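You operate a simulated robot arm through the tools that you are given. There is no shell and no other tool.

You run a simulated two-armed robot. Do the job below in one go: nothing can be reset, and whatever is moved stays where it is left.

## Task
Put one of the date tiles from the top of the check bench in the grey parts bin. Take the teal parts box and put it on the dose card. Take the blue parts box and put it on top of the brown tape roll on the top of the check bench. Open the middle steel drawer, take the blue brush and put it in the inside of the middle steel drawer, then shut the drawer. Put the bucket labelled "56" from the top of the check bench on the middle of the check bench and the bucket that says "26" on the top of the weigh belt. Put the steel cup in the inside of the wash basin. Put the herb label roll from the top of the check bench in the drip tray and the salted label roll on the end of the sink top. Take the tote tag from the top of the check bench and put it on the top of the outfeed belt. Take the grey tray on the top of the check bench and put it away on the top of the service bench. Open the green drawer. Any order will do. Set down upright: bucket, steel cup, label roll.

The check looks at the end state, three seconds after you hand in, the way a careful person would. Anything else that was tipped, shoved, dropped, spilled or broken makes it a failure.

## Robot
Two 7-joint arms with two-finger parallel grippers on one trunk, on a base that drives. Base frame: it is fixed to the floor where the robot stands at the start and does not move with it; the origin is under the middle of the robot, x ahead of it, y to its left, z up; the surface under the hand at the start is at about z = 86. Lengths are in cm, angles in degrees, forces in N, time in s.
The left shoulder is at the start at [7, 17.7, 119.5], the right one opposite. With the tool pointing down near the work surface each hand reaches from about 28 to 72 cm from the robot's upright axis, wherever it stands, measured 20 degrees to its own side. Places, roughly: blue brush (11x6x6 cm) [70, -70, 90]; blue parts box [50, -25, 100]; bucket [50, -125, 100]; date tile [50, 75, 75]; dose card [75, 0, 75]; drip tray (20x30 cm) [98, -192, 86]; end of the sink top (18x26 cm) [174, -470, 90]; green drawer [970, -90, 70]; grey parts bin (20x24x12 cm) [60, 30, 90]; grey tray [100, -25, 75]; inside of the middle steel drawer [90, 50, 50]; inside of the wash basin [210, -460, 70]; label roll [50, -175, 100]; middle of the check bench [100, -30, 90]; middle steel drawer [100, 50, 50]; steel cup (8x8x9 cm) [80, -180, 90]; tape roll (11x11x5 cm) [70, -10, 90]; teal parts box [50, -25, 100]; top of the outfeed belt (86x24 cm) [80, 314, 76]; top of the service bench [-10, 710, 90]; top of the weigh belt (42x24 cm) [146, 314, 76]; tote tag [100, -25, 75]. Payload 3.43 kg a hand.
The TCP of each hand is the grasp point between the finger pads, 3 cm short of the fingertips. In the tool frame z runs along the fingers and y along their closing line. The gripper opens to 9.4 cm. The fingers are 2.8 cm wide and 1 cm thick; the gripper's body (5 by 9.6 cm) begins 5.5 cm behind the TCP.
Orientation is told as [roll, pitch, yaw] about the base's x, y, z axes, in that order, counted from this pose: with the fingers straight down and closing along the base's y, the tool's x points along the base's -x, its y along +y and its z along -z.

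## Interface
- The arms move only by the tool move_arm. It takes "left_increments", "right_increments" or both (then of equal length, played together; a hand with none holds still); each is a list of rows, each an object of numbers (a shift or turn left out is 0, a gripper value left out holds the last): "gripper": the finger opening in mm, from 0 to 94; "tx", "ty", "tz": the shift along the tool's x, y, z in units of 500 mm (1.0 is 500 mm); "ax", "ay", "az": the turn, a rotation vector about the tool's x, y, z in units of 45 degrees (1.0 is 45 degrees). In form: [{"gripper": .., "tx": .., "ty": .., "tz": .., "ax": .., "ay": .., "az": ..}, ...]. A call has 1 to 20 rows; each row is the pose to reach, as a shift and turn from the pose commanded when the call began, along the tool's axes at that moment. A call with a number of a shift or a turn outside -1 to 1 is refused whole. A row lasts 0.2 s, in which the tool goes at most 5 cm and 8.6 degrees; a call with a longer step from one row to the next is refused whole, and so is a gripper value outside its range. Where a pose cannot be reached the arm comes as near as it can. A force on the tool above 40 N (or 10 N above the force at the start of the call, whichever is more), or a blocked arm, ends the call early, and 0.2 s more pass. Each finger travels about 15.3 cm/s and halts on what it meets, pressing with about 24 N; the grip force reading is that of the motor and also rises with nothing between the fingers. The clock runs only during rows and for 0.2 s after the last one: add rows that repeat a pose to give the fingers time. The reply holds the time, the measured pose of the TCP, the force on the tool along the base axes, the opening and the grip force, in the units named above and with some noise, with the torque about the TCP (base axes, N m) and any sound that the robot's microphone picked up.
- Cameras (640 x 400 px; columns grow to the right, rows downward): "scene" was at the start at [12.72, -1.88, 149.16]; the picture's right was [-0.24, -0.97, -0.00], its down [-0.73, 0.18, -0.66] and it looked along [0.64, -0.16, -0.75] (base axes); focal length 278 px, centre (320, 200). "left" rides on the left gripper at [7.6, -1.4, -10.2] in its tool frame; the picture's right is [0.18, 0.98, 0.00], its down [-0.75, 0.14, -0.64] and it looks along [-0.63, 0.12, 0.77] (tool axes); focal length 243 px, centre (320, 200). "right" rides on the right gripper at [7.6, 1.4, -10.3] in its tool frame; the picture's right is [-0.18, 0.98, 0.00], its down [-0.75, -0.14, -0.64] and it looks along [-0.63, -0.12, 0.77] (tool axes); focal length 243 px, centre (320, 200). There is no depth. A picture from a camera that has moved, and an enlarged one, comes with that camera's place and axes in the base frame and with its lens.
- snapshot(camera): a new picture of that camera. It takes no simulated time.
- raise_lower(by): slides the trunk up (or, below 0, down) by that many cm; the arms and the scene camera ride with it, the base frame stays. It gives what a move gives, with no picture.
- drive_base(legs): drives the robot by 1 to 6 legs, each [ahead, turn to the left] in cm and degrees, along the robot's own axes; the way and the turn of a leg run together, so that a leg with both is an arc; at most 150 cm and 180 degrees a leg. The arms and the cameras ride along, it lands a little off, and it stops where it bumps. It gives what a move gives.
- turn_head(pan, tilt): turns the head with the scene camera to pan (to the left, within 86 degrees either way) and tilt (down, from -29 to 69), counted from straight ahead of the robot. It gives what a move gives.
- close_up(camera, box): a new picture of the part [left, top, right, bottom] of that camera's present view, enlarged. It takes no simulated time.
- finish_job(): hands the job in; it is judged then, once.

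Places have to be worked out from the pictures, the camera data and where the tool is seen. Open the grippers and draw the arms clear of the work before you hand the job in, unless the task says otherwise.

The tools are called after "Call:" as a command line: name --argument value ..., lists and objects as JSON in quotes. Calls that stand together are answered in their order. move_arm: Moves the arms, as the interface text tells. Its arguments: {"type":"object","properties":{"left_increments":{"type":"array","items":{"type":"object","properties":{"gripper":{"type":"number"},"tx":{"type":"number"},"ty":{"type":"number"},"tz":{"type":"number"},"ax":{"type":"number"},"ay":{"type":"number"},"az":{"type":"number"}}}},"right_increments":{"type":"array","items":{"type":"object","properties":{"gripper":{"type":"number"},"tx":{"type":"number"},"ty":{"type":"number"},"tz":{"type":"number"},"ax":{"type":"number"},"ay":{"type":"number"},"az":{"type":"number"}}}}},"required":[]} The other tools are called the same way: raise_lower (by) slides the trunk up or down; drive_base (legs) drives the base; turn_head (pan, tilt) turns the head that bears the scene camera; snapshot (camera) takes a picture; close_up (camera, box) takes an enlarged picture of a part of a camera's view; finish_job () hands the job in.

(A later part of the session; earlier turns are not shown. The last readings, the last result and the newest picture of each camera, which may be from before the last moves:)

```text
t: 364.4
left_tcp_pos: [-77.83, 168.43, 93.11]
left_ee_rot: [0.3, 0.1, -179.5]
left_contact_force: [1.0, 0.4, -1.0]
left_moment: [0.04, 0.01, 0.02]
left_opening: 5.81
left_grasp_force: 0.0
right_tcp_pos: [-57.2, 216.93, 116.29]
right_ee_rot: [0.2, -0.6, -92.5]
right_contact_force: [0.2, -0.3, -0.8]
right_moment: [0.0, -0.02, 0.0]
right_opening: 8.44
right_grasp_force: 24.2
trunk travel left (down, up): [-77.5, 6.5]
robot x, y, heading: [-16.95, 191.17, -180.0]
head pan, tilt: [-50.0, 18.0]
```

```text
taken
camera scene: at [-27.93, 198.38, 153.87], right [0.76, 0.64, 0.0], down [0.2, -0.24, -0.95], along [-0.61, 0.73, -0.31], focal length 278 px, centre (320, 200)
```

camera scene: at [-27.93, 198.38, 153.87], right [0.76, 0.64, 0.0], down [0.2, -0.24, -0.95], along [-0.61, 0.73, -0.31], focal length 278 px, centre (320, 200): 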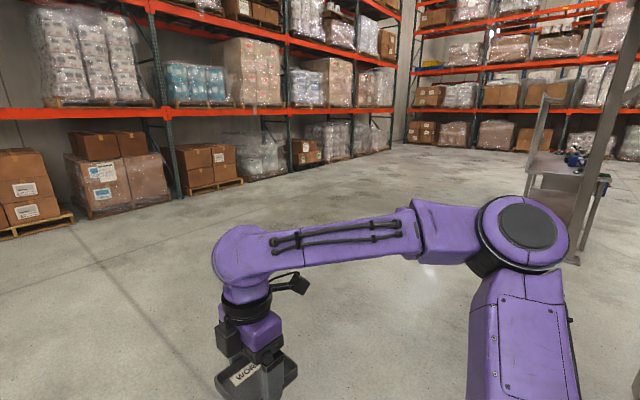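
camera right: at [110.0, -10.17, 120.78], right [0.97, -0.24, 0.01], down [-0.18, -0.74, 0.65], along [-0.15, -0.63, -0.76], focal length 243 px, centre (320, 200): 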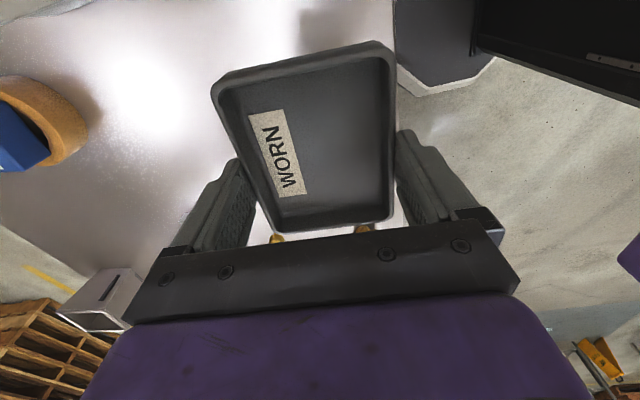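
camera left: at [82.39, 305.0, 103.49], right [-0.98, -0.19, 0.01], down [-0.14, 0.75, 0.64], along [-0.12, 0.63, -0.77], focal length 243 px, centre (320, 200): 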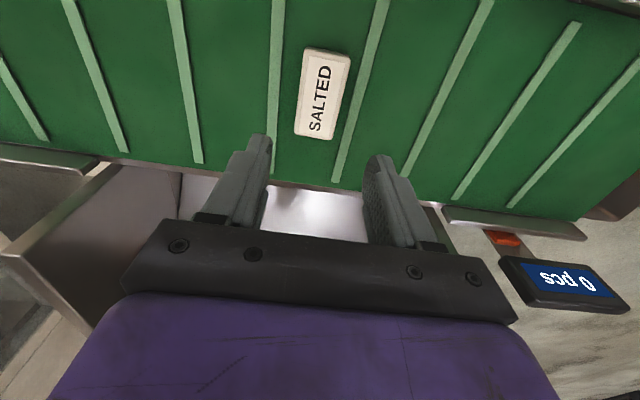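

That batch was partly refused (arm not retracted) though the drive went fine without contact; I'll be careful to keep such steps separate. I retract the left hand now.

Call:
move_arm --left_increments '[{"tz": -0.08}, {"tz": -0.16, "tx": 0.02}, {"tz": -0.24, "tx": 0.05}, {"tz": -0.31, "tx": 0.1}, {"tz": -0.37, "tx": 0.15}, {"tz": -0.42, "tx": 0.22}, {"tz": -0.44, "tx": 0.29}, {"tz": -0.44, "tx": 0.36}, {"tz": -0.44, "tx": 0.36}]'

Call:
turn_head --pan -80 --tilt 15

Call:
snapshot --camera "scene"

```text
t: 366.4
left_tcp_pos: [-59.86, 168.93, 115.24]
left_ee_rot: [0.4, 0.1, -179.6]
left_contact_force: [-0.7, 0.3, 0.2]
left_moment: [0.0, 0.02, 0.02]
left_opening: 5.81
left_grasp_force: 0.1
right_tcp_pos: [-57.07, 217.01, 116.25]
right_ee_rot: [0.2, -0.9, -92.6]
right_contact_force: [-0.9, -0.5, -0.8]
right_moment: [-0.03, -0.01, -0.02]
right_opening: 8.43
right_grasp_force: 23.4
trunk travel left (down, up): [-77.5, 6.5]
robot x, y, heading: [-17.4, 191.19, -179.9]
head pan, tilt: [-50.0, 18.0]
```

```text
t: 367.4
left_tcp_pos: [-59.88, 168.62, 115.23]
left_ee_rot: [0.3, 0.1, -179.4]
left_contact_force: [0.0, 0.9, 0.2]
left_moment: [0.06, 0.01, 0.0]
left_opening: 5.8
left_grasp_force: 0.2
right_tcp_pos: [-57.13, 216.79, 116.31]
right_ee_rot: [0.3, -0.6, -92.7]
right_contact_force: [-0.5, -0.2, -1.6]
right_moment: [-0.01, 0.01, -0.01]
right_opening: 8.44
right_grasp_force: 23.9
trunk travel left (down, up): [-77.5, 6.5]
robot x, y, heading: [-17.29, 191.09, -179.9]
head pan, tilt: [-80.0, 15.0]
```

```text
taken
camera scene: at [-23.54, 200.31, 154.37], right [0.98, 0.18, 0.0], down [0.05, -0.25, -0.97], along [-0.17, 0.95, -0.26], focal length 278 px, centre (320, 200)
```

scene: 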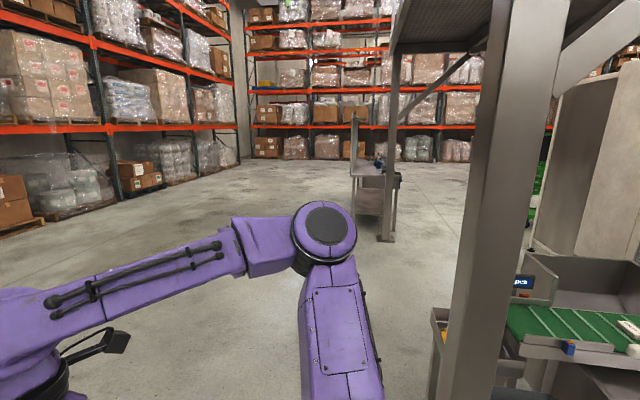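

The service bench is straight ahead in +y. I shift further from the column to x≈-75, then drive up +y.

Call:
drive_base --legs '[[55, 0], [0, -90], [150, 0], [100, 0]]'

Call:
turn_head --pan -10 --tilt 22

Call:
snapshot --camera "scene"

```text
t: 386.3
left_tcp_pos: [-97.4, 484.85, 115.28]
left_ee_rot: [0.2, 0.0, 91.1]
left_contact_force: [-0.6, -1.2, 0.4]
left_moment: [-0.01, 0.01, 0.02]
left_opening: 5.8
left_grasp_force: 0.0
right_tcp_pos: [-49.1, 482.68, 116.27]
right_ee_rot: [0.3, -0.7, 178.0]
right_contact_force: [0.6, 0.5, -1.0]
right_moment: [-0.01, -0.03, -0.01]
right_opening: 8.42
right_grasp_force: 24.3
trunk travel left (down, up): [-77.5, 6.5]
robot x, y, heading: [-74.07, 442.4, 90.5]
head pan, tilt: [-80.0, 15.0]
```

```text
t: 387.7
left_tcp_pos: [-97.41, 484.87, 115.19]
left_ee_rot: [0.3, 0.1, 91.1]
left_contact_force: [0.2, -0.5, -0.2]
left_moment: [0.02, -0.02, 0.01]
left_opening: 5.78
left_grasp_force: 0.0
right_tcp_pos: [-49.0, 482.62, 116.3]
right_ee_rot: [0.3, -0.7, 178.0]
right_contact_force: [-0.3, 0.0, -1.5]
right_moment: [0.0, 0.03, 0.0]
right_opening: 8.43
right_grasp_force: 23.8
trunk travel left (down, up): [-77.5, 6.5]
robot x, y, heading: [-74.54, 442.42, 90.8]
head pan, tilt: [-10.0, 22.0]
```

```text
taken
camera scene: at [-72.8, 456.47, 153.23], right [0.99, -0.16, 0.0], down [-0.06, -0.37, -0.93], along [0.15, 0.91, -0.37], focal length 278 px, centre (320, 200)
```

scene: 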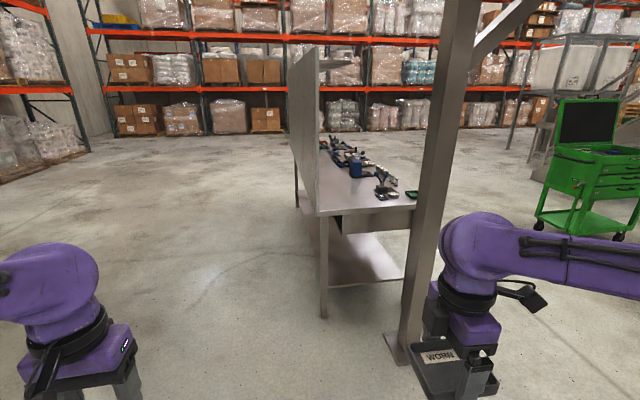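

The service bench runs x≈-50…5, y≥590, with a panel on its far-left side, a column at [0,577], and its open front facing +x. I go around to its front: first to x≈92, then up to y≈650.

Call:
drive_base --legs '[[0, -90.8], [150, 0], [17, 0], [0, 90]]'

Call:
turn_head --pan 10 --tilt 22

Call:
snapshot --camera "scene"

```text
t: 403.8
left_tcp_pos: [71.62, 485.42, 115.19]
left_ee_rot: [0.3, 0.0, 89.6]
left_contact_force: [0.2, -0.3, 0.0]
left_moment: [-0.02, 0.01, 0.04]
left_opening: 5.8
left_grasp_force: 0.0
right_tcp_pos: [119.87, 482.02, 116.28]
right_ee_rot: [0.2, -0.6, 176.5]
right_contact_force: [0.4, 0.2, -1.0]
right_moment: [0.01, 0.04, 0.01]
right_opening: 8.46
right_grasp_force: 23.8
trunk travel left (down, up): [-77.5, 6.5]
robot x, y, heading: [93.75, 442.08, 89.3]
head pan, tilt: [-10.0, 22.0]
```

```text
t: 404.7
left_tcp_pos: [71.65, 485.36, 115.31]
left_ee_rot: [0.2, 0.1, 89.6]
left_contact_force: [0.4, -0.1, -0.5]
left_moment: [0.04, -0.01, 0.0]
left_opening: 5.83
left_grasp_force: 0.2
right_tcp_pos: [119.78, 481.94, 116.25]
right_ee_rot: [0.3, -0.7, 176.5]
right_contact_force: [-0.5, -1.6, -0.5]
right_moment: [0.0, 0.04, 0.0]
right_opening: 8.41
right_grasp_force: 23.8
trunk travel left (down, up): [-77.5, 6.5]
robot x, y, heading: [93.83, 442.31, 89.4]
head pan, tilt: [10.0, 22.0]
```

```text
taken
camera scene: at [92.21, 456.44, 153.23], right [0.99, 0.16, 0.0], down [0.06, -0.37, -0.93], along [-0.15, 0.92, -0.37], focal length 278 px, centre (320, 200)
```

scene: 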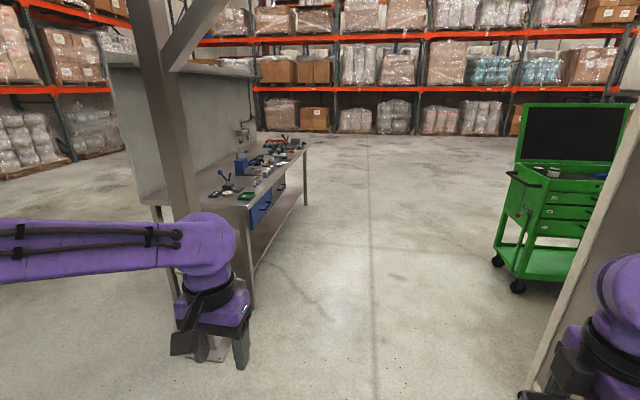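

The bench's front edge is at x≈25, y≈596–775. I drive up along x≈94 to y≈655 and look at its top from the front.

Call:
drive_base --legs '[[150, 0], [65, 0]]'

Call:
turn_head --pan 75 --tilt 35

Call:
snapshot --camera "scene"

```text
t: 415.3
left_tcp_pos: [73.18, 700.89, 115.22]
left_ee_rot: [0.3, 0.0, 89.9]
left_contact_force: [0.2, 0.3, 0.0]
left_moment: [-0.01, 0.0, 0.0]
left_opening: 5.81
left_grasp_force: 0.0
right_tcp_pos: [121.29, 697.69, 116.3]
right_ee_rot: [0.4, -0.7, 176.8]
right_contact_force: [0.7, 0.0, -1.2]
right_moment: [0.0, 0.05, 0.01]
right_opening: 8.44
right_grasp_force: 24.1
trunk travel left (down, up): [-77.5, 6.5]
robot x, y, heading: [95.04, 657.93, 89.6]
head pan, tilt: [10.0, 22.0]
```

```text
t: 416.7
left_tcp_pos: [73.08, 700.98, 115.15]
left_ee_rot: [0.3, 0.2, 89.9]
left_contact_force: [-0.7, 0.2, -0.7]
left_moment: [-0.02, 0.0, 0.0]
left_opening: 5.8
left_grasp_force: 0.1
right_tcp_pos: [121.36, 697.72, 116.34]
right_ee_rot: [0.2, -0.8, 176.8]
right_contact_force: [-0.2, 0.7, -0.8]
right_moment: [0.0, 0.06, 0.04]
right_opening: 8.43
right_grasp_force: 24.0
trunk travel left (down, up): [-77.5, 6.5]
robot x, y, heading: [95.59, 657.66, 89.6]
head pan, tilt: [75.0, 35.0]
```

```text
taken
camera scene: at [86.97, 665.21, 151.17], right [0.27, 0.96, 0.0], down [0.55, -0.15, -0.82], along [-0.79, 0.22, -0.57], focal length 278 px, centre (320, 200)
```

scene: 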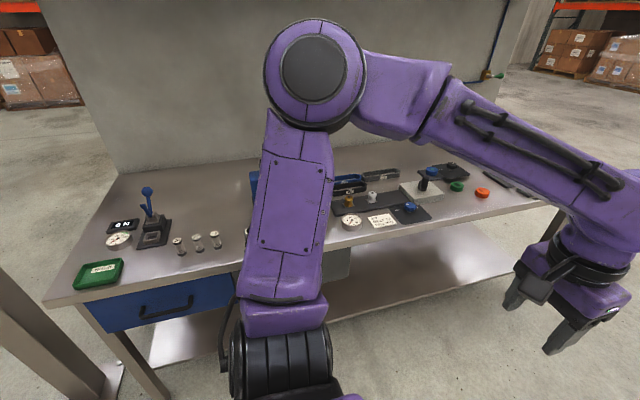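

I turn to face the bench and look at its top directly.

Call:
drive_base --legs '[[0, 90]]'

Call:
turn_head --pan 0 --tilt 35

Call:
snapshot --camera "scene"

```text
t: 420.9
left_tcp_pos: [51.84, 636.57, 115.09]
left_ee_rot: [0.3, 0.0, 179.1]
left_contact_force: [-0.8, -0.2, -0.3]
left_moment: [-0.01, 0.01, 0.03]
left_opening: 5.81
left_grasp_force: 0.0
right_tcp_pos: [55.9, 684.55, 116.29]
right_ee_rot: [0.3, -0.7, -94.1]
right_contact_force: [0.0, -1.3, -0.6]
right_moment: [-0.03, 0.01, -0.01]
right_opening: 8.44
right_grasp_force: 23.5
trunk travel left (down, up): [-77.5, 6.5]
robot x, y, heading: [94.87, 657.55, 178.5]
head pan, tilt: [75.0, 35.0]
```

```text
t: 422.4
left_tcp_pos: [51.9, 636.44, 115.2]
left_ee_rot: [0.2, 0.1, 179.0]
left_contact_force: [0.5, 0.2, -0.3]
left_moment: [-0.02, 0.0, -0.03]
left_opening: 5.81
left_grasp_force: 0.0
right_tcp_pos: [55.87, 684.48, 116.27]
right_ee_rot: [0.2, -0.7, -94.1]
right_contact_force: [-1.0, 0.0, -0.8]
right_moment: [-0.03, 0.03, 0.0]
right_opening: 8.44
right_grasp_force: 24.0
trunk travel left (down, up): [-77.5, 6.5]
robot x, y, heading: [95.33, 657.7, 178.6]
head pan, tilt: [0.0, 35.0]
```

```text
taken
camera scene: at [81.57, 658.16, 151.17], right [0.02, 1.0, 0.0], down [0.57, -0.01, -0.82], along [-0.82, 0.02, -0.57], focal length 278 px, centre (320, 200)
```

scene: 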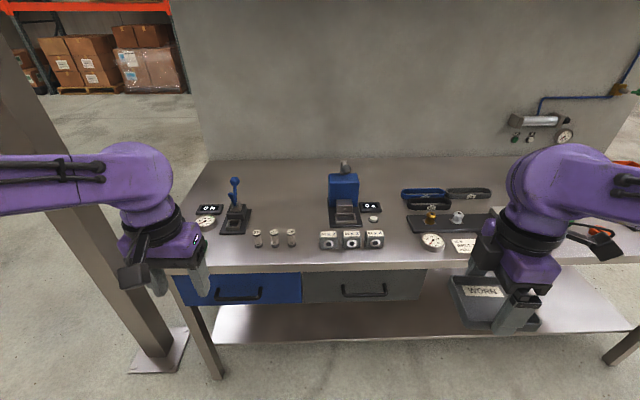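

The near-left column limits my left arm here, so I look at the right part of the bench top for a free spot.

Call:
turn_head --pan -35 --tilt 30

Call:
snapshot --camera "scene"

Call:
turn_head --pan 25 --tilt 40

Call:
snapshot --camera "scene"

```text
t: 423.4
left_tcp_pos: [51.87, 636.35, 115.3]
left_ee_rot: [0.3, 0.0, 179.0]
left_contact_force: [1.3, -0.3, 0.5]
left_moment: [0.01, -0.01, 0.02]
left_opening: 5.8
left_grasp_force: 0.1
right_tcp_pos: [55.81, 684.61, 116.32]
right_ee_rot: [0.2, -0.7, -94.2]
right_contact_force: [-0.2, -1.1, -0.3]
right_moment: [0.02, -0.01, 0.0]
right_opening: 8.42
right_grasp_force: 23.5
trunk travel left (down, up): [-77.5, 6.5]
robot x, y, heading: [95.49, 657.75, 178.9]
head pan, tilt: [-35.0, 30.0]
```

```text
taken
camera scene: at [83.09, 663.31, 151.94], right [0.59, 0.8, 0.0], down [0.4, -0.3, -0.87], along [-0.7, 0.51, -0.5], focal length 278 px, centre (320, 200)
```

scene: 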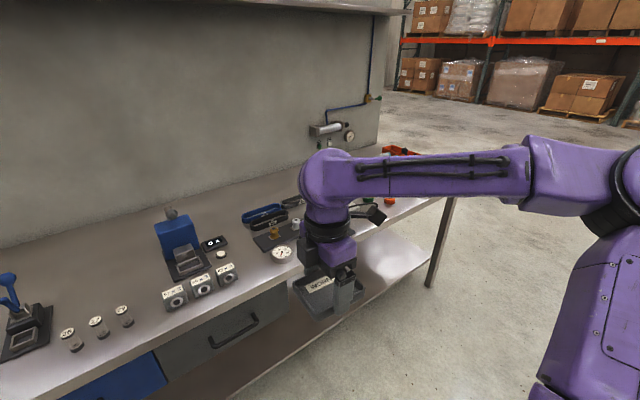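

```text
t: 424.7
left_tcp_pos: [51.94, 636.44, 115.17]
left_ee_rot: [0.3, 0.0, 178.9]
left_contact_force: [-0.7, 0.1, -0.6]
left_moment: [-0.02, -0.02, -0.01]
left_opening: 5.78
left_grasp_force: 0.0
right_tcp_pos: [55.92, 684.47, 116.33]
right_ee_rot: [0.2, -0.7, -94.2]
right_contact_force: [0.3, -0.3, -0.6]
right_moment: [-0.01, -0.01, 0.01]
right_opening: 8.41
right_grasp_force: 24.0
trunk travel left (down, up): [-77.5, 6.5]
robot x, y, heading: [95.22, 657.77, 178.6]
head pan, tilt: [25.0, 40.0]
```

```text
taken
camera scene: at [82.57, 654.56, 150.41], right [-0.4, 0.92, 0.0], down [0.59, 0.26, -0.77], along [-0.7, -0.31, -0.64], focal length 278 px, centre (320, 200)
```

scene: 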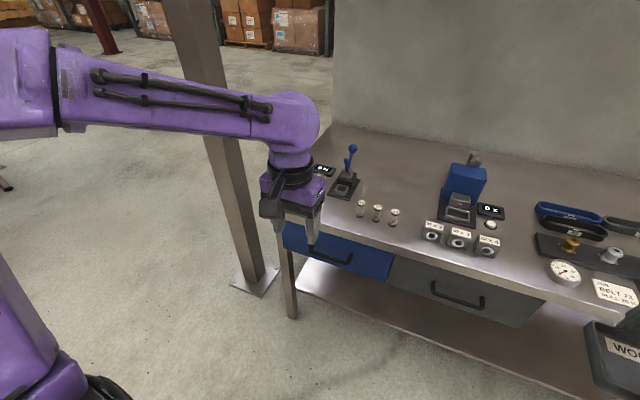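

My left elbow is ≈50 cm out at z≈140, leaving about 10+ cm to the column if I stand near y≈647. The free patch between the press and the blue device (x≈-20…10, y≈638–659) suits the tray, so I move to about (58.6,647).

Call:
drive_base --legs '[[0, 17], [38, 0], [0, -17]]'

Call:
turn_head --pan 0 --tilt 52

Call:
snapshot --camera "scene"

```text
t: 429.0
left_tcp_pos: [14.97, 626.36, 115.32]
left_ee_rot: [0.4, 0.0, 178.7]
left_contact_force: [0.0, 0.2, 0.4]
left_moment: [0.0, 0.01, 0.03]
left_opening: 5.79
left_grasp_force: 0.0
right_tcp_pos: [19.23, 674.48, 116.25]
right_ee_rot: [0.3, -0.8, -94.3]
right_contact_force: [0.4, -0.1, -1.0]
right_moment: [0.02, 0.0, 0.02]
right_opening: 8.44
right_grasp_force: 24.3
trunk travel left (down, up): [-77.5, 6.5]
robot x, y, heading: [58.58, 647.79, 178.4]
head pan, tilt: [25.0, 40.0]
```

```text
t: 429.9
left_tcp_pos: [14.96, 626.46, 115.23]
left_ee_rot: [0.4, 0.1, 178.7]
left_contact_force: [-0.2, 0.3, -0.9]
left_moment: [0.01, 0.04, -0.02]
left_opening: 5.79
left_grasp_force: 0.1
right_tcp_pos: [19.18, 674.51, 116.3]
right_ee_rot: [0.4, -0.7, -94.5]
right_contact_force: [0.1, 0.5, -0.3]
right_moment: [-0.03, -0.03, -0.04]
right_opening: 8.46
right_grasp_force: 24.0
trunk travel left (down, up): [-77.5, 6.5]
robot x, y, heading: [58.71, 647.84, 178.3]
head pan, tilt: [0.0, 52.0]
```

```text
taken
camera scene: at [46.06, 648.03, 148.73], right [0.03, 1.0, 0.0], down [0.79, -0.02, -0.62], along [-0.62, 0.02, -0.79], focal length 278 px, centre (320, 200)
```

scene: 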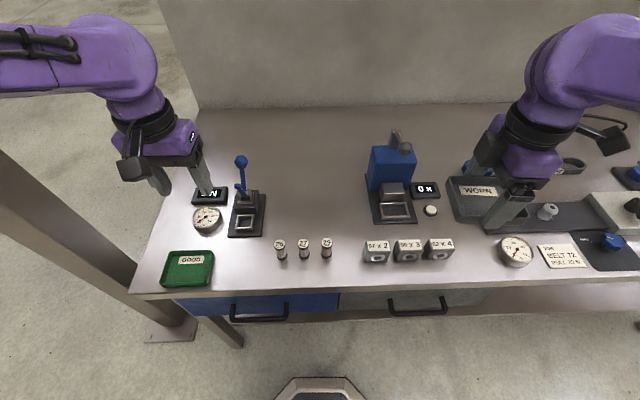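

The patch around [0,648.5] is free. I move the tray left at height, then forward over the patch.

Call:
move_arm --right_increments '[{"tx": -0.06}, {"tx": -0.15}, {"tx": -0.24}, {"tx": -0.33}, {"tx": -0.42}, {"tx": -0.51}, {"tx": -0.53, "ty": -0.07}, {"tx": -0.54, "ty": -0.15}, {"tx": -0.545, "ty": -0.23}, {"tx": -0.547, "ty": -0.3}, {"tx": -0.547, "ty": -0.319}, {"tx": -0.547, "ty": -0.319}]'

Call:
snapshot --camera "scene"

Call:
snapshot --camera "right"

```text
t: 432.5
left_tcp_pos: [15.01, 626.4, 115.21]
left_ee_rot: [0.3, 0.1, 178.7]
left_contact_force: [0.2, 0.0, 1.0]
left_moment: [0.0, 0.02, -0.03]
left_opening: 5.8
left_grasp_force: 0.0
right_tcp_pos: [1.21, 648.45, 116.58]
right_ee_rot: [0.3, -0.8, -94.3]
right_contact_force: [0.2, 0.1, -0.7]
right_moment: [-0.02, 0.01, 0.0]
right_opening: 8.44
right_grasp_force: 24.3
trunk travel left (down, up): [-77.5, 6.5]
robot x, y, heading: [58.28, 647.96, 178.2]
head pan, tilt: [0.0, 52.0]
```

```text
taken
camera scene: at [46.12, 647.98, 148.73], right [0.03, 1.0, 0.0], down [0.79, -0.02, -0.62], along [-0.62, 0.02, -0.79], focal length 278 px, centre (320, 200)
```

scene: 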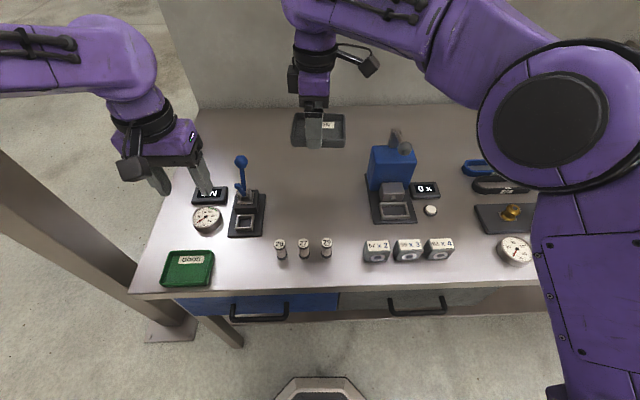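

```text
taken
camera right: at [3.15, 655.99, 126.77], right [0.97, -0.26, 0.01], down [-0.2, -0.73, 0.65], along [-0.16, -0.63, -0.76], focal length 243 px, centre (320, 200)
```

right: 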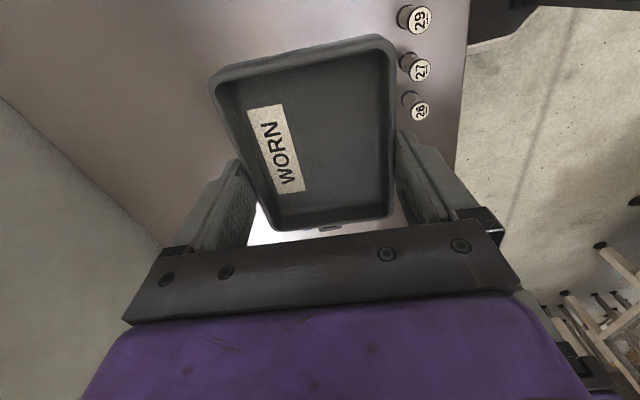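

Clear below. I lower in stages, first to z≈103.

Call:
move_arm --right_increments '[{"tx": -0.02, "tz": 0.06}, {"tx": -0.03, "tz": 0.13}, {"tx": -0.03, "tz": 0.2}, {"tx": -0.03, "tz": 0.27}, {"tx": -0.03, "tz": 0.27}]'

Call:
snapshot --camera "scene"

```text
t: 433.7
left_tcp_pos: [14.96, 626.41, 115.28]
left_ee_rot: [0.3, 0.0, 178.7]
left_contact_force: [-0.3, -0.1, 0.1]
left_moment: [0.03, 0.0, 0.02]
left_opening: 5.8
left_grasp_force: 0.0
right_tcp_pos: [1.07, 646.76, 103.04]
right_ee_rot: [0.3, -0.7, -94.4]
right_contact_force: [-0.3, 0.6, -0.5]
right_moment: [-0.02, -0.04, -0.01]
right_opening: 8.4
right_grasp_force: 24.0
trunk travel left (down, up): [-77.5, 6.5]
robot x, y, heading: [58.31, 647.45, 178.3]
head pan, tilt: [0.0, 52.0]
```

```text
taken
camera scene: at [46.1, 647.99, 148.73], right [0.03, 1.0, 0.0], down [0.79, -0.02, -0.62], along [-0.62, 0.02, -0.79], focal length 278 px, centre (320, 200)
```

scene: 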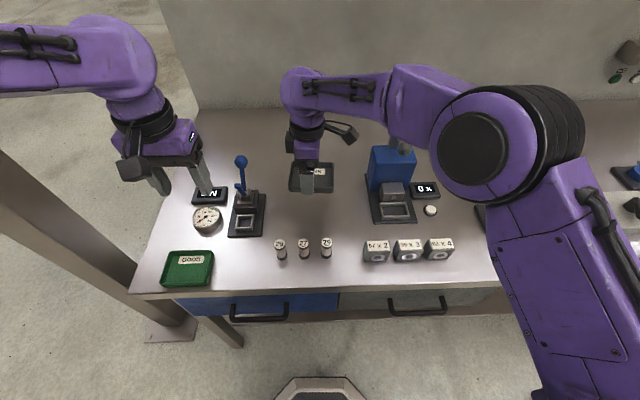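

The forearm stays clear of the blue device. I lower to just above the surface and feel for contact.

Call:
move_arm --right_increments '[{"tz": 0.06}, {"tz": 0.12}, {"tz": 0.165}, {"tz": 0.165}]'

Call:
move_arm --right_increments '[{"tz": 0.006}, {"tz": 0.012}, {"tz": 0.018}, {"tz": 0.018}]'

Call:
snapshot --camera "scene"

```text
t: 434.7
left_tcp_pos: [14.96, 626.43, 115.16]
left_ee_rot: [0.3, 0.1, 178.7]
left_contact_force: [0.0, -0.1, 0.0]
left_moment: [0.0, 0.01, -0.03]
left_opening: 5.79
left_grasp_force: 0.0
right_tcp_pos: [1.19, 646.7, 94.59]
right_ee_rot: [0.3, -0.7, -94.4]
right_contact_force: [-0.1, 0.3, -1.0]
right_moment: [0.02, -0.01, 0.0]
right_opening: 8.42
right_grasp_force: 23.7
trunk travel left (down, up): [-77.5, 6.5]
robot x, y, heading: [58.63, 647.68, 178.3]
head pan, tilt: [0.0, 52.0]
```

```text
t: 435.7
left_tcp_pos: [15.09, 626.52, 115.23]
left_ee_rot: [0.3, 0.1, 178.7]
left_contact_force: [0.5, 0.4, -0.9]
left_moment: [0.01, 0.0, 0.01]
left_opening: 5.79
left_grasp_force: 0.0
right_tcp_pos: [1.04, 646.59, 93.94]
right_ee_rot: [0.3, -0.6, -94.3]
right_contact_force: [-0.2, 0.3, -0.3]
right_moment: [0.03, 0.0, 0.02]
right_opening: 8.42
right_grasp_force: 24.7
trunk travel left (down, up): [-77.5, 6.5]
robot x, y, heading: [58.76, 647.87, 178.3]
head pan, tilt: [0.0, 52.0]
```

```text
taken
camera scene: at [46.06, 647.99, 148.73], right [0.03, 1.0, 0.0], down [0.79, -0.02, -0.62], along [-0.62, 0.02, -0.79], focal length 278 px, centre (320, 200)
```

scene: 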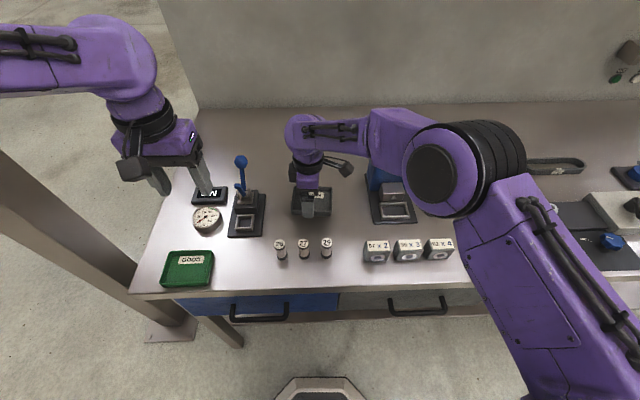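

Call:
move_arm --right_increments '[{"tz": 0.005}, {"tz": 0.01}, {"tz": 0.012}, {"tz": 0.012}]'

```text
t: 436.7
left_tcp_pos: [14.99, 626.4, 115.2]
left_ee_rot: [0.3, 0.1, 178.7]
left_contact_force: [-0.3, 0.1, -0.9]
left_moment: [0.0, 0.04, 0.02]
left_opening: 5.8
left_grasp_force: 0.0
right_tcp_pos: [1.13, 646.64, 93.21]
right_ee_rot: [0.3, -0.8, -94.5]
right_contact_force: [0.3, -0.3, -2.0]
right_moment: [0.0, 0.01, 0.04]
right_opening: 8.43
right_grasp_force: 24.3
trunk travel left (down, up): [-77.5, 6.5]
robot x, y, heading: [58.39, 647.7, 178.1]
head pan, tilt: [0.0, 52.0]
```

Call:
move_arm --right_increments '[{"tz": 0.004}, {"tz": 0.008}, {"tz": 0.01}, {"tz": 0.01}]'

```text
t: 437.7
left_tcp_pos: [15.06, 626.43, 115.23]
left_ee_rot: [0.2, 0.1, 178.7]
left_contact_force: [-1.0, -0.1, -0.1]
left_moment: [0.03, -0.01, -0.02]
left_opening: 5.77
left_grasp_force: 0.1
right_tcp_pos: [1.14, 646.67, 92.81]
right_ee_rot: [0.3, -0.7, -94.4]
right_contact_force: [-0.7, -0.1, -2.2]
right_moment: [-0.01, 0.0, 0.0]
right_opening: 8.45
right_grasp_force: 24.3
trunk travel left (down, up): [-77.5, 6.5]
robot x, y, heading: [58.56, 647.74, 178.4]
head pan, tilt: [0.0, 52.0]
```

Call:
move_arm --right_increments '[{"tz": 0.004}, {"tz": 0.008}, {"tz": 0.012}, {"tz": 0.016}, {"tz": 0.016}]'

Call:
close_up --camera "scene" --box '[230, 90, 470, 260]'

```text
t: 438.9
left_tcp_pos: [14.87, 626.41, 115.19]
left_ee_rot: [0.3, 0.0, 178.7]
left_contact_force: [-0.6, -0.9, -0.4]
left_moment: [-0.05, 0.0, -0.05]
left_opening: 5.8
left_grasp_force: 0.1
right_tcp_pos: [1.09, 646.43, 91.99]
right_ee_rot: [0.3, -0.6, -94.4]
right_contact_force: [-0.3, 0.0, -0.7]
right_moment: [-0.01, -0.01, -0.02]
right_opening: 8.43
right_grasp_force: 23.7
trunk travel left (down, up): [-77.5, 6.5]
robot x, y, heading: [58.63, 647.97, 178.4]
head pan, tilt: [0.0, 52.0]
```

```text
2.35 times, centred on (350, 175) of scene
camera zoom: at [46.06, 647.99, 148.73], right [0.03, 1.0, 0.0], down [0.79, -0.02, -0.62], along [-0.62, 0.02, -0.79], focal length 654 px, centre (249, 259)
```

zoom: 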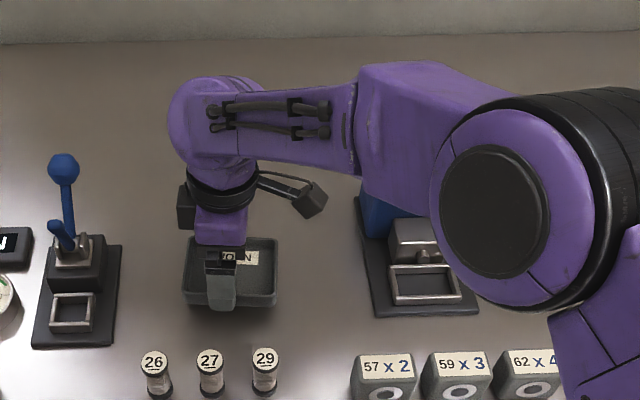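

The forearm passes close above the blue device, so I shift 1.5 cm toward me and continue down in small steps.

Call:
move_arm --right_increments '[{"ty": 0.015, "tx": 0.001}, {"ty": 0.03, "tx": 0.002}, {"ty": 0.03, "tx": 0.002, "tz": 0.005}, {"ty": 0.03, "tx": 0.002, "tz": 0.01}, {"ty": 0.03, "tx": 0.002, "tz": 0.014}, {"ty": 0.03, "tx": 0.002, "tz": 0.014}]'

```text
t: 440.3
left_tcp_pos: [14.94, 626.48, 115.17]
left_ee_rot: [0.4, 0.1, 178.7]
left_contact_force: [0.3, 0.7, 0.3]
left_moment: [0.04, 0.01, -0.01]
left_opening: 5.8
left_grasp_force: 0.0
right_tcp_pos: [2.66, 646.57, 91.27]
right_ee_rot: [0.3, -0.7, -94.4]
right_contact_force: [0.2, 1.2, -0.1]
right_moment: [-0.01, 0.02, -0.01]
right_opening: 8.44
right_grasp_force: 23.7
trunk travel left (down, up): [-77.5, 6.5]
robot x, y, heading: [58.44, 647.62, 178.2]
head pan, tilt: [0.0, 52.0]
```

Call:
move_arm --right_increments '[{"tz": 0.006}, {"tz": 0.012}, {"tz": 0.018}, {"tz": 0.018}]'

Call:
snapshot --camera "right"

```text
t: 441.3
left_tcp_pos: [15.02, 626.32, 115.25]
left_ee_rot: [0.3, 0.1, 178.7]
left_contact_force: [-0.5, -0.4, -0.4]
left_moment: [0.04, 0.0, -0.04]
left_opening: 5.8
left_grasp_force: 0.1
right_tcp_pos: [2.75, 646.63, 90.42]
right_ee_rot: [0.2, -0.7, -94.4]
right_contact_force: [-0.6, 0.0, -0.9]
right_moment: [-0.03, -0.03, -0.02]
right_opening: 8.43
right_grasp_force: 24.0
trunk travel left (down, up): [-77.5, 6.5]
robot x, y, heading: [58.77, 647.56, 178.1]
head pan, tilt: [0.0, 52.0]
```

```text
taken
camera right: at [4.66, 654.15, 100.58], right [0.97, -0.26, 0.01], down [-0.2, -0.73, 0.65], along [-0.16, -0.63, -0.76], focal length 243 px, centre (320, 200)
```

right: 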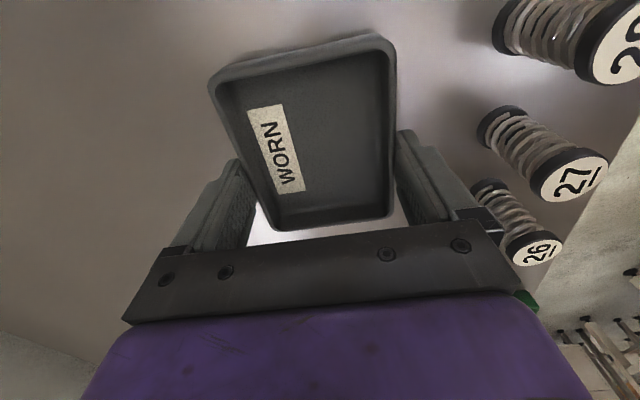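

Call:
move_arm --right_increments '[{"tz": 0.006}, {"tz": 0.012}, {"tz": 0.018}, {"tz": 0.022}, {"tz": 0.022}]'

```text
t: 442.5
left_tcp_pos: [15.11, 626.44, 115.26]
left_ee_rot: [0.4, 0.1, 178.7]
left_contact_force: [-0.8, 0.9, 0.0]
left_moment: [0.03, 0.02, -0.01]
left_opening: 5.8
left_grasp_force: 0.1
right_tcp_pos: [2.83, 646.57, 89.61]
right_ee_rot: [0.0, -0.8, -94.3]
right_contact_force: [-3.9, 0.9, 19.1]
right_moment: [0.43, 0.07, 0.16]
right_opening: 8.44
right_grasp_force: 24.4
trunk travel left (down, up): [-77.5, 6.5]
robot x, y, heading: [58.51, 647.77, 178.2]
head pan, tilt: [0.0, 52.0]
```

Contact at z≈89.6 (19 N): the tray is on the service bench. I ease off, open, and rise straight up.

Call:
move_arm --right_increments '[{"tz": -0.004}, {"tz": -0.004, "gripper": 94}, {"tz": -0.004, "gripper": 94}, {"tz": -0.004, "gripper": 94}, {"tz": -0.04}, {"tz": -0.12}, {"tz": -0.2}, {"tz": -0.28}, {"tz": -0.36}, {"tz": -0.44}, {"tz": -0.52}, {"tz": -0.52}]'

Call:
snapshot --camera "scene"

```text
t: 445.1
left_tcp_pos: [14.97, 626.31, 115.22]
left_ee_rot: [0.3, 0.1, 178.8]
left_contact_force: [-0.7, -0.7, 0.4]
left_moment: [0.01, 0.03, 0.01]
left_opening: 5.79
left_grasp_force: 0.0
right_tcp_pos: [2.52, 647.1, 115.24]
right_ee_rot: [0.3, -0.7, -94.5]
right_contact_force: [0.0, 0.0, 0.2]
right_moment: [-0.03, 0.0, -0.01]
right_opening: 9.41
right_grasp_force: 0.1
trunk travel left (down, up): [-77.5, 6.5]
robot x, y, heading: [58.3, 647.77, 178.3]
head pan, tilt: [0.0, 52.0]
```

```text
taken
camera scene: at [46.03, 648.0, 148.72], right [0.03, 1.0, 0.0], down [0.79, -0.02, -0.62], along [-0.62, 0.02, -0.79], focal length 278 px, centre (320, 200)
```

scene: 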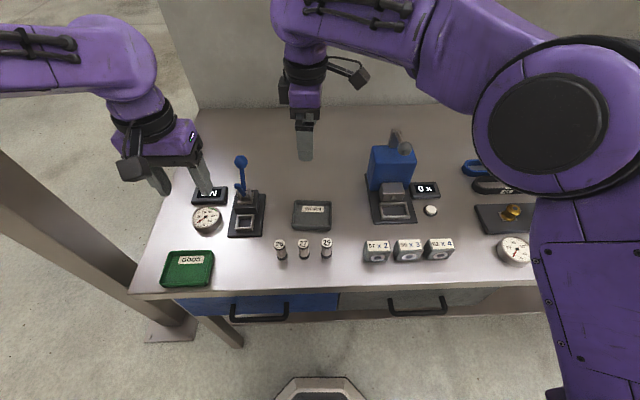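

The tray stands on the service bench and nothing else moved. I draw the right hand back to its side and turn the wrist back, before driving back to the check bench.

Call:
move_arm --right_increments '[{"tz": -0.06, "ty": 0.05, "az": 0.1}, {"tz": -0.06, "tx": 0.06, "ty": 0.1, "az": 0.25}, {"tz": -0.06, "tx": 0.14, "ty": 0.14, "az": 0.4}, {"tz": -0.06, "tx": 0.22, "ty": 0.18, "az": 0.55}, {"tz": -0.06, "tx": 0.3, "ty": 0.21, "az": 0.7}, {"tz": -0.06, "tx": 0.38, "ty": 0.24, "az": 0.85}, {"tz": -0.06, "tx": 0.46, "ty": 0.26, "az": 1.0}, {"tz": -0.06, "tx": 0.54, "ty": 0.277, "az": 1.0}, {"tz": -0.06, "tx": 0.564, "ty": 0.277, "az": 1.0}, {"tz": -0.06, "tx": 0.564, "ty": 0.277, "az": 1.0}]'

Call:
move_arm --right_increments '[{"az": 0.16}, {"az": 0.33}, {"az": 0.5}, {"az": 0.67}, {"az": 0.84}, {"az": 0.95}, {"az": 0.95}]' --left_increments '[{"gripper": 94}, {"gripper": 94}, {"gripper": 94}, {"gripper": 94}, {"gripper": 94}, {"gripper": 94}, {"gripper": 94}]'

```text
t: 447.3
left_tcp_pos: [14.94, 626.35, 115.2]
left_ee_rot: [0.2, 0.0, 178.6]
left_contact_force: [0.8, 0.5, 0.4]
left_moment: [-0.02, 0.02, -0.02]
left_opening: 5.81
left_grasp_force: 0.0
right_tcp_pos: [18.47, 674.01, 118.11]
right_ee_rot: [0.6, -0.3, -139.5]
right_contact_force: [-0.1, 0.6, -0.4]
right_moment: [-0.01, 0.03, 0.02]
right_opening: 9.39
right_grasp_force: 0.0
trunk travel left (down, up): [-77.5, 6.5]
robot x, y, heading: [58.72, 647.56, 178.4]
head pan, tilt: [0.0, 52.0]
```

```text
t: 448.9
left_tcp_pos: [15.02, 626.42, 115.16]
left_ee_rot: [0.5, 0.0, 178.7]
left_contact_force: [-0.7, 0.7, 0.2]
left_moment: [0.01, -0.01, -0.03]
left_opening: 9.4
left_grasp_force: 0.1
right_tcp_pos: [18.66, 673.98, 118.04]
right_ee_rot: [0.7, 0.3, 177.7]
right_contact_force: [0.0, -0.5, -0.5]
right_moment: [0.0, 0.01, 0.02]
right_opening: 9.41
right_grasp_force: 0.1
trunk travel left (down, up): [-77.5, 6.5]
robot x, y, heading: [58.3, 647.54, 178.3]
head pan, tilt: [0.0, 52.0]
```

I drive back the way I came: away from the bench, down along x≈96, across to x≈-74, then down toward the check bench front.

Call:
drive_base --legs '[[-38, 0], [0, 92], [150, 0], [57, 0], [0, -90], [150, 0]]'

```text
t: 475.8
left_tcp_pos: [-97.13, 420.15, 115.34]
left_ee_rot: [0.4, 0.1, 179.7]
left_contact_force: [-0.1, -0.2, 0.0]
left_moment: [-0.02, 0.01, -0.01]
left_opening: 9.39
left_grasp_force: 0.0
right_tcp_pos: [-94.4, 467.87, 117.98]
right_ee_rot: [0.7, 0.2, 178.9]
right_contact_force: [-0.1, 0.2, -0.4]
right_moment: [-0.02, 0.04, 0.04]
right_opening: 9.39
right_grasp_force: 0.0
trunk travel left (down, up): [-77.5, 6.5]
robot x, y, heading: [-53.98, 442.02, 179.3]
head pan, tilt: [0.0, 52.0]
```

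Call:
drive_base --legs '[[20, 0], [0, 90.7], [150, 0], [150, 0], [150, 0], [87, 0]]'

Call:
turn_head --pan 0 --tilt 25

Call:
snapshot --camera "scene"

```text
t: 506.5
left_tcp_pos: [-44.95, -135.45, 115.26]
left_ee_rot: [0.3, 0.0, -88.6]
left_contact_force: [0.0, 0.6, -0.5]
left_moment: [0.02, -0.01, -0.02]
left_opening: 9.4
left_grasp_force: 0.1
right_tcp_pos: [-92.55, -134.3, 117.95]
right_ee_rot: [0.7, 0.2, -89.3]
right_contact_force: [-0.4, -0.4, 0.8]
right_moment: [-0.02, -0.02, 0.01]
right_opening: 9.38
right_grasp_force: 0.1
trunk travel left (down, up): [-77.5, 6.5]
robot x, y, heading: [-68.06, -93.6, -88.9]
head pan, tilt: [0.0, 52.0]
```

```text
t: 507.4
left_tcp_pos: [-45.01, -135.62, 115.19]
left_ee_rot: [0.3, 0.1, -88.5]
left_contact_force: [-0.7, -0.4, -0.3]
left_moment: [-0.03, 0.01, 0.0]
left_opening: 9.42
left_grasp_force: 0.1
right_tcp_pos: [-92.61, -134.31, 117.97]
right_ee_rot: [0.7, 0.2, -89.3]
right_contact_force: [0.5, 0.7, 0.2]
right_moment: [0.02, -0.04, -0.01]
right_opening: 9.39
right_grasp_force: 0.0
trunk travel left (down, up): [-77.5, 6.5]
robot x, y, heading: [-68.33, -93.17, -88.8]
head pan, tilt: [0.0, 25.0]
```

```text
taken
camera scene: at [-67.88, -107.42, 152.74], right [-1.0, -0.02, 0.0], down [-0.01, 0.42, -0.91], along [0.02, -0.91, -0.42], focal length 278 px, centre (320, 200)
```

scene: 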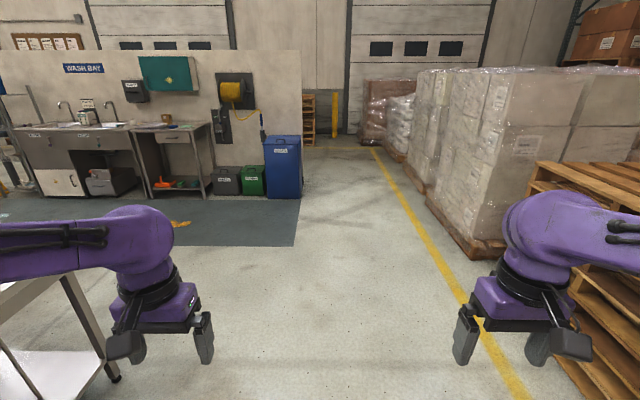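

I turn to face the bench and approach to about x≈5.

Call:
drive_base --legs '[[0, 89], [60, 0]]'

Call:
turn_head --pan 0 --tilt 45

Call:
snapshot --camera "scene"

```text
t: 514.6
left_tcp_pos: [33.57, -68.45, 115.28]
left_ee_rot: [0.3, 0.0, 1.7]
left_contact_force: [0.5, 0.2, 0.0]
left_moment: [0.0, -0.04, 0.02]
left_opening: 9.41
left_grasp_force: 0.1
right_tcp_pos: [32.54, -116.24, 118.07]
right_ee_rot: [0.7, 0.2, 0.8]
right_contact_force: [0.3, -0.4, -0.6]
right_moment: [0.01, -0.02, 0.0]
right_opening: 9.42
right_grasp_force: 0.0
trunk travel left (down, up): [-77.5, 6.5]
robot x, y, heading: [-8.79, -91.62, 1.1]
head pan, tilt: [0.0, 25.0]
```

```text
t: 515.4
left_tcp_pos: [33.62, -68.51, 115.27]
left_ee_rot: [0.3, 0.0, 1.7]
left_contact_force: [0.2, 0.0, 0.8]
left_moment: [0.02, -0.03, 0.0]
left_opening: 9.4
left_grasp_force: 0.1
right_tcp_pos: [32.61, -116.27, 118.15]
right_ee_rot: [0.7, 0.3, 0.8]
right_contact_force: [0.7, 0.3, 0.5]
right_moment: [0.01, 0.0, 0.01]
right_opening: 9.39
right_grasp_force: 0.0
trunk travel left (down, up): [-77.5, 6.5]
robot x, y, heading: [-8.64, -91.34, 1.2]
head pan, tilt: [0.0, 45.0]
```

```text
taken
camera scene: at [4.61, -91.68, 149.69], right [0.02, -1.0, 0.0], down [-0.71, -0.02, -0.71], along [0.71, 0.02, -0.71], focal length 278 px, centre (320, 200)
```

scene: 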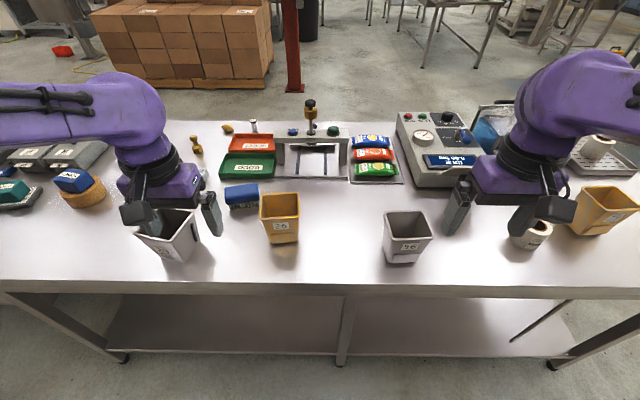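

Brush ≈[66.6,-65.4], bucket 26 ≈[52,-80.5], bucket 56 ≈[47,-112]. I go forward 13 cm, then take the brush with the left hand.

Call:
drive_base --legs '[[13, -1]]'

Call:
turn_head --pan 0 --tilt 55

Call:
snapshot --camera "scene"

Call:
close_up --camera "scene" --box '[120, 110, 360, 260]'

Call:
close_up --camera "scene" --box '[330, 150, 510, 300]'

```text
t: 516.7
left_tcp_pos: [46.7, -69.06, 115.35]
left_ee_rot: [0.4, -0.1, 0.7]
left_contact_force: [-0.8, -0.5, 0.0]
left_moment: [-0.01, -0.02, -0.03]
left_opening: 9.4
left_grasp_force: 0.1
right_tcp_pos: [44.8, -116.77, 118.23]
right_ee_rot: [0.7, 0.1, -0.1]
right_contact_force: [-0.6, 0.2, -0.7]
right_moment: [-0.03, 0.0, 0.01]
right_opening: 9.38
right_grasp_force: 0.0
trunk travel left (down, up): [-77.5, 6.5]
robot x, y, heading: [4.35, -91.69, 0.2]
head pan, tilt: [0.0, 45.0]
```

```text
t: 517.4
left_tcp_pos: [47.07, -69.04, 115.24]
left_ee_rot: [0.3, 0.1, 0.7]
left_contact_force: [0.2, 0.8, 0.4]
left_moment: [-0.03, 0.0, 0.0]
left_opening: 9.41
left_grasp_force: 0.0
right_tcp_pos: [45.14, -116.7, 118.04]
right_ee_rot: [0.7, 0.3, -0.1]
right_contact_force: [0.9, -0.8, 0.6]
right_moment: [-0.02, 0.01, 0.01]
right_opening: 9.39
right_grasp_force: 0.1
trunk travel left (down, up): [-77.5, 6.5]
robot x, y, heading: [4.12, -91.47, 0.3]
head pan, tilt: [0.0, 55.0]
```

```text
taken
camera scene: at [16.67, -91.74, 148.34], right [0.0, -1.0, 0.0], down [-0.82, 0.0, -0.57], along [0.57, 0.0, -0.82], focal length 278 px, centre (320, 200)
```

scene: 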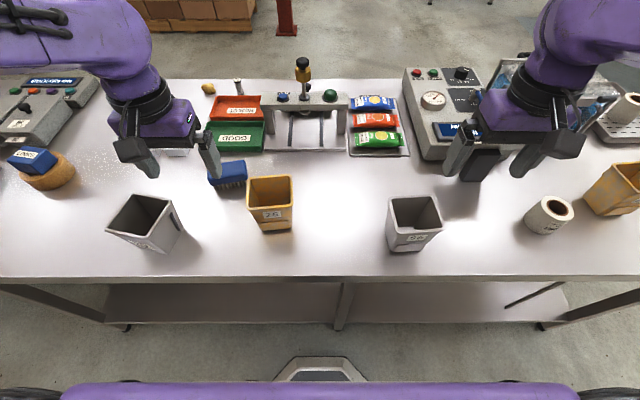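

```text
2.67 times, centred on (240, 185) of scene
camera zoom: at [16.67, -91.74, 148.34], right [0.0, -1.0, 0.0], down [-0.82, 0.0, -0.57], along [0.57, 0.0, -0.82], focal length 741 px, centre (533, 240)
```

zoom: 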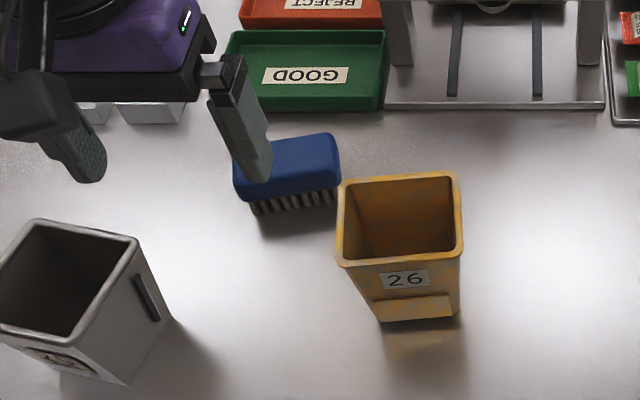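

```text
2.67 times, centred on (420, 225) of scene
camera zoom: at [16.67, -91.74, 148.34], right [0.0, -1.0, 0.0], down [-0.82, 0.0, -0.57], along [0.57, 0.0, -0.82], focal length 741 px, centre (53, 133)
```

zoom: 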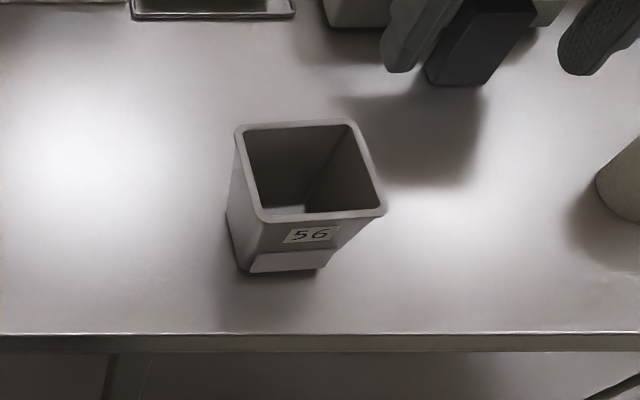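

Brush centre ≈[65.2,-66.8], yaw ≈+13°. I bring the left hand over it, turning so the fingers close across its 6 cm width.

Call:
move_arm --left_increments '[{"tx": -0.05, "ty": 0.006, "tz": 0.02, "az": 0.15}, {"tx": -0.11, "ty": 0.012, "tz": 0.05, "az": 0.3}, {"tx": -0.17, "ty": 0.018, "tz": 0.09, "az": 0.46}, {"tx": -0.23, "ty": 0.024, "tz": 0.13, "az": 0.62}, {"tx": -0.29, "ty": 0.03, "tz": 0.17, "az": 0.78}, {"tx": -0.34, "ty": 0.036, "tz": 0.2, "az": 0.94}, {"tx": -0.362, "ty": 0.04, "tz": 0.224, "az": 1.0}, {"tx": -0.362, "ty": 0.04, "tz": 0.224, "az": 1.0}]'

Call:
move_arm --left_increments '[{"az": 0.15}, {"az": 0.3}, {"az": 0.46}, {"az": 0.62}, {"az": 0.72}, {"az": 0.72}]'

Call:
snapshot --camera "left"

Call:
close_up --camera "scene" --box '[120, 110, 360, 260]'

```text
t: 519.2
left_tcp_pos: [65.06, -66.81, 104.15]
left_ee_rot: [0.2, 0.3, -44.4]
left_contact_force: [0.1, 0.2, 0.3]
left_moment: [0.02, -0.04, 0.0]
left_opening: 9.39
left_grasp_force: 0.0
right_tcp_pos: [45.03, -116.71, 117.98]
right_ee_rot: [0.7, 0.1, -0.2]
right_contact_force: [-0.3, -0.4, 0.1]
right_moment: [0.01, 0.02, 0.02]
right_opening: 9.42
right_grasp_force: 0.0
trunk travel left (down, up): [-77.5, 6.5]
robot x, y, heading: [4.22, -91.84, 0.3]
head pan, tilt: [0.0, 55.0]
```

```text
t: 520.6
left_tcp_pos: [65.02, -66.88, 104.04]
left_ee_rot: [0.1, 0.3, -76.8]
left_contact_force: [0.1, -0.2, 0.4]
left_moment: [-0.02, -0.03, -0.01]
left_opening: 9.4
left_grasp_force: 0.0
right_tcp_pos: [45.08, -116.69, 118.07]
right_ee_rot: [0.7, 0.2, -0.1]
right_contact_force: [-0.2, 0.1, 0.7]
right_moment: [0.0, 0.03, 0.0]
right_opening: 9.4
right_grasp_force: 0.2
trunk travel left (down, up): [-77.5, 6.5]
robot x, y, heading: [4.08, -91.73, 0.5]
head pan, tilt: [0.0, 55.0]
```

```text
taken
camera left: at [62.01, -59.66, 114.35], right [0.92, 0.4, 0.0], down [0.31, -0.71, 0.64], along [0.26, -0.58, -0.77], focal length 243 px, centre (320, 200)
```

left: 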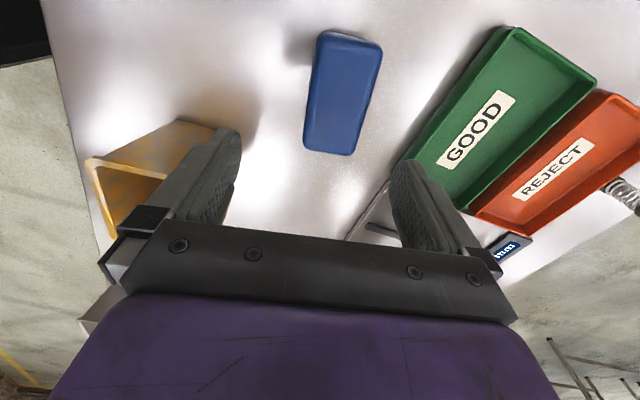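

```text
2.67 times, centred on (240, 185) of scene
camera zoom: at [16.58, -91.74, 148.34], right [0.0, -1.0, 0.0], down [-0.82, 0.0, -0.57], along [0.57, 0.0, -0.82], focal length 741 px, centre (533, 240)
```

zoom: 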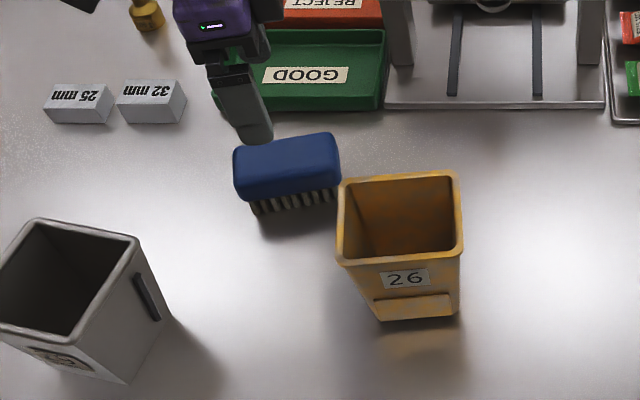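

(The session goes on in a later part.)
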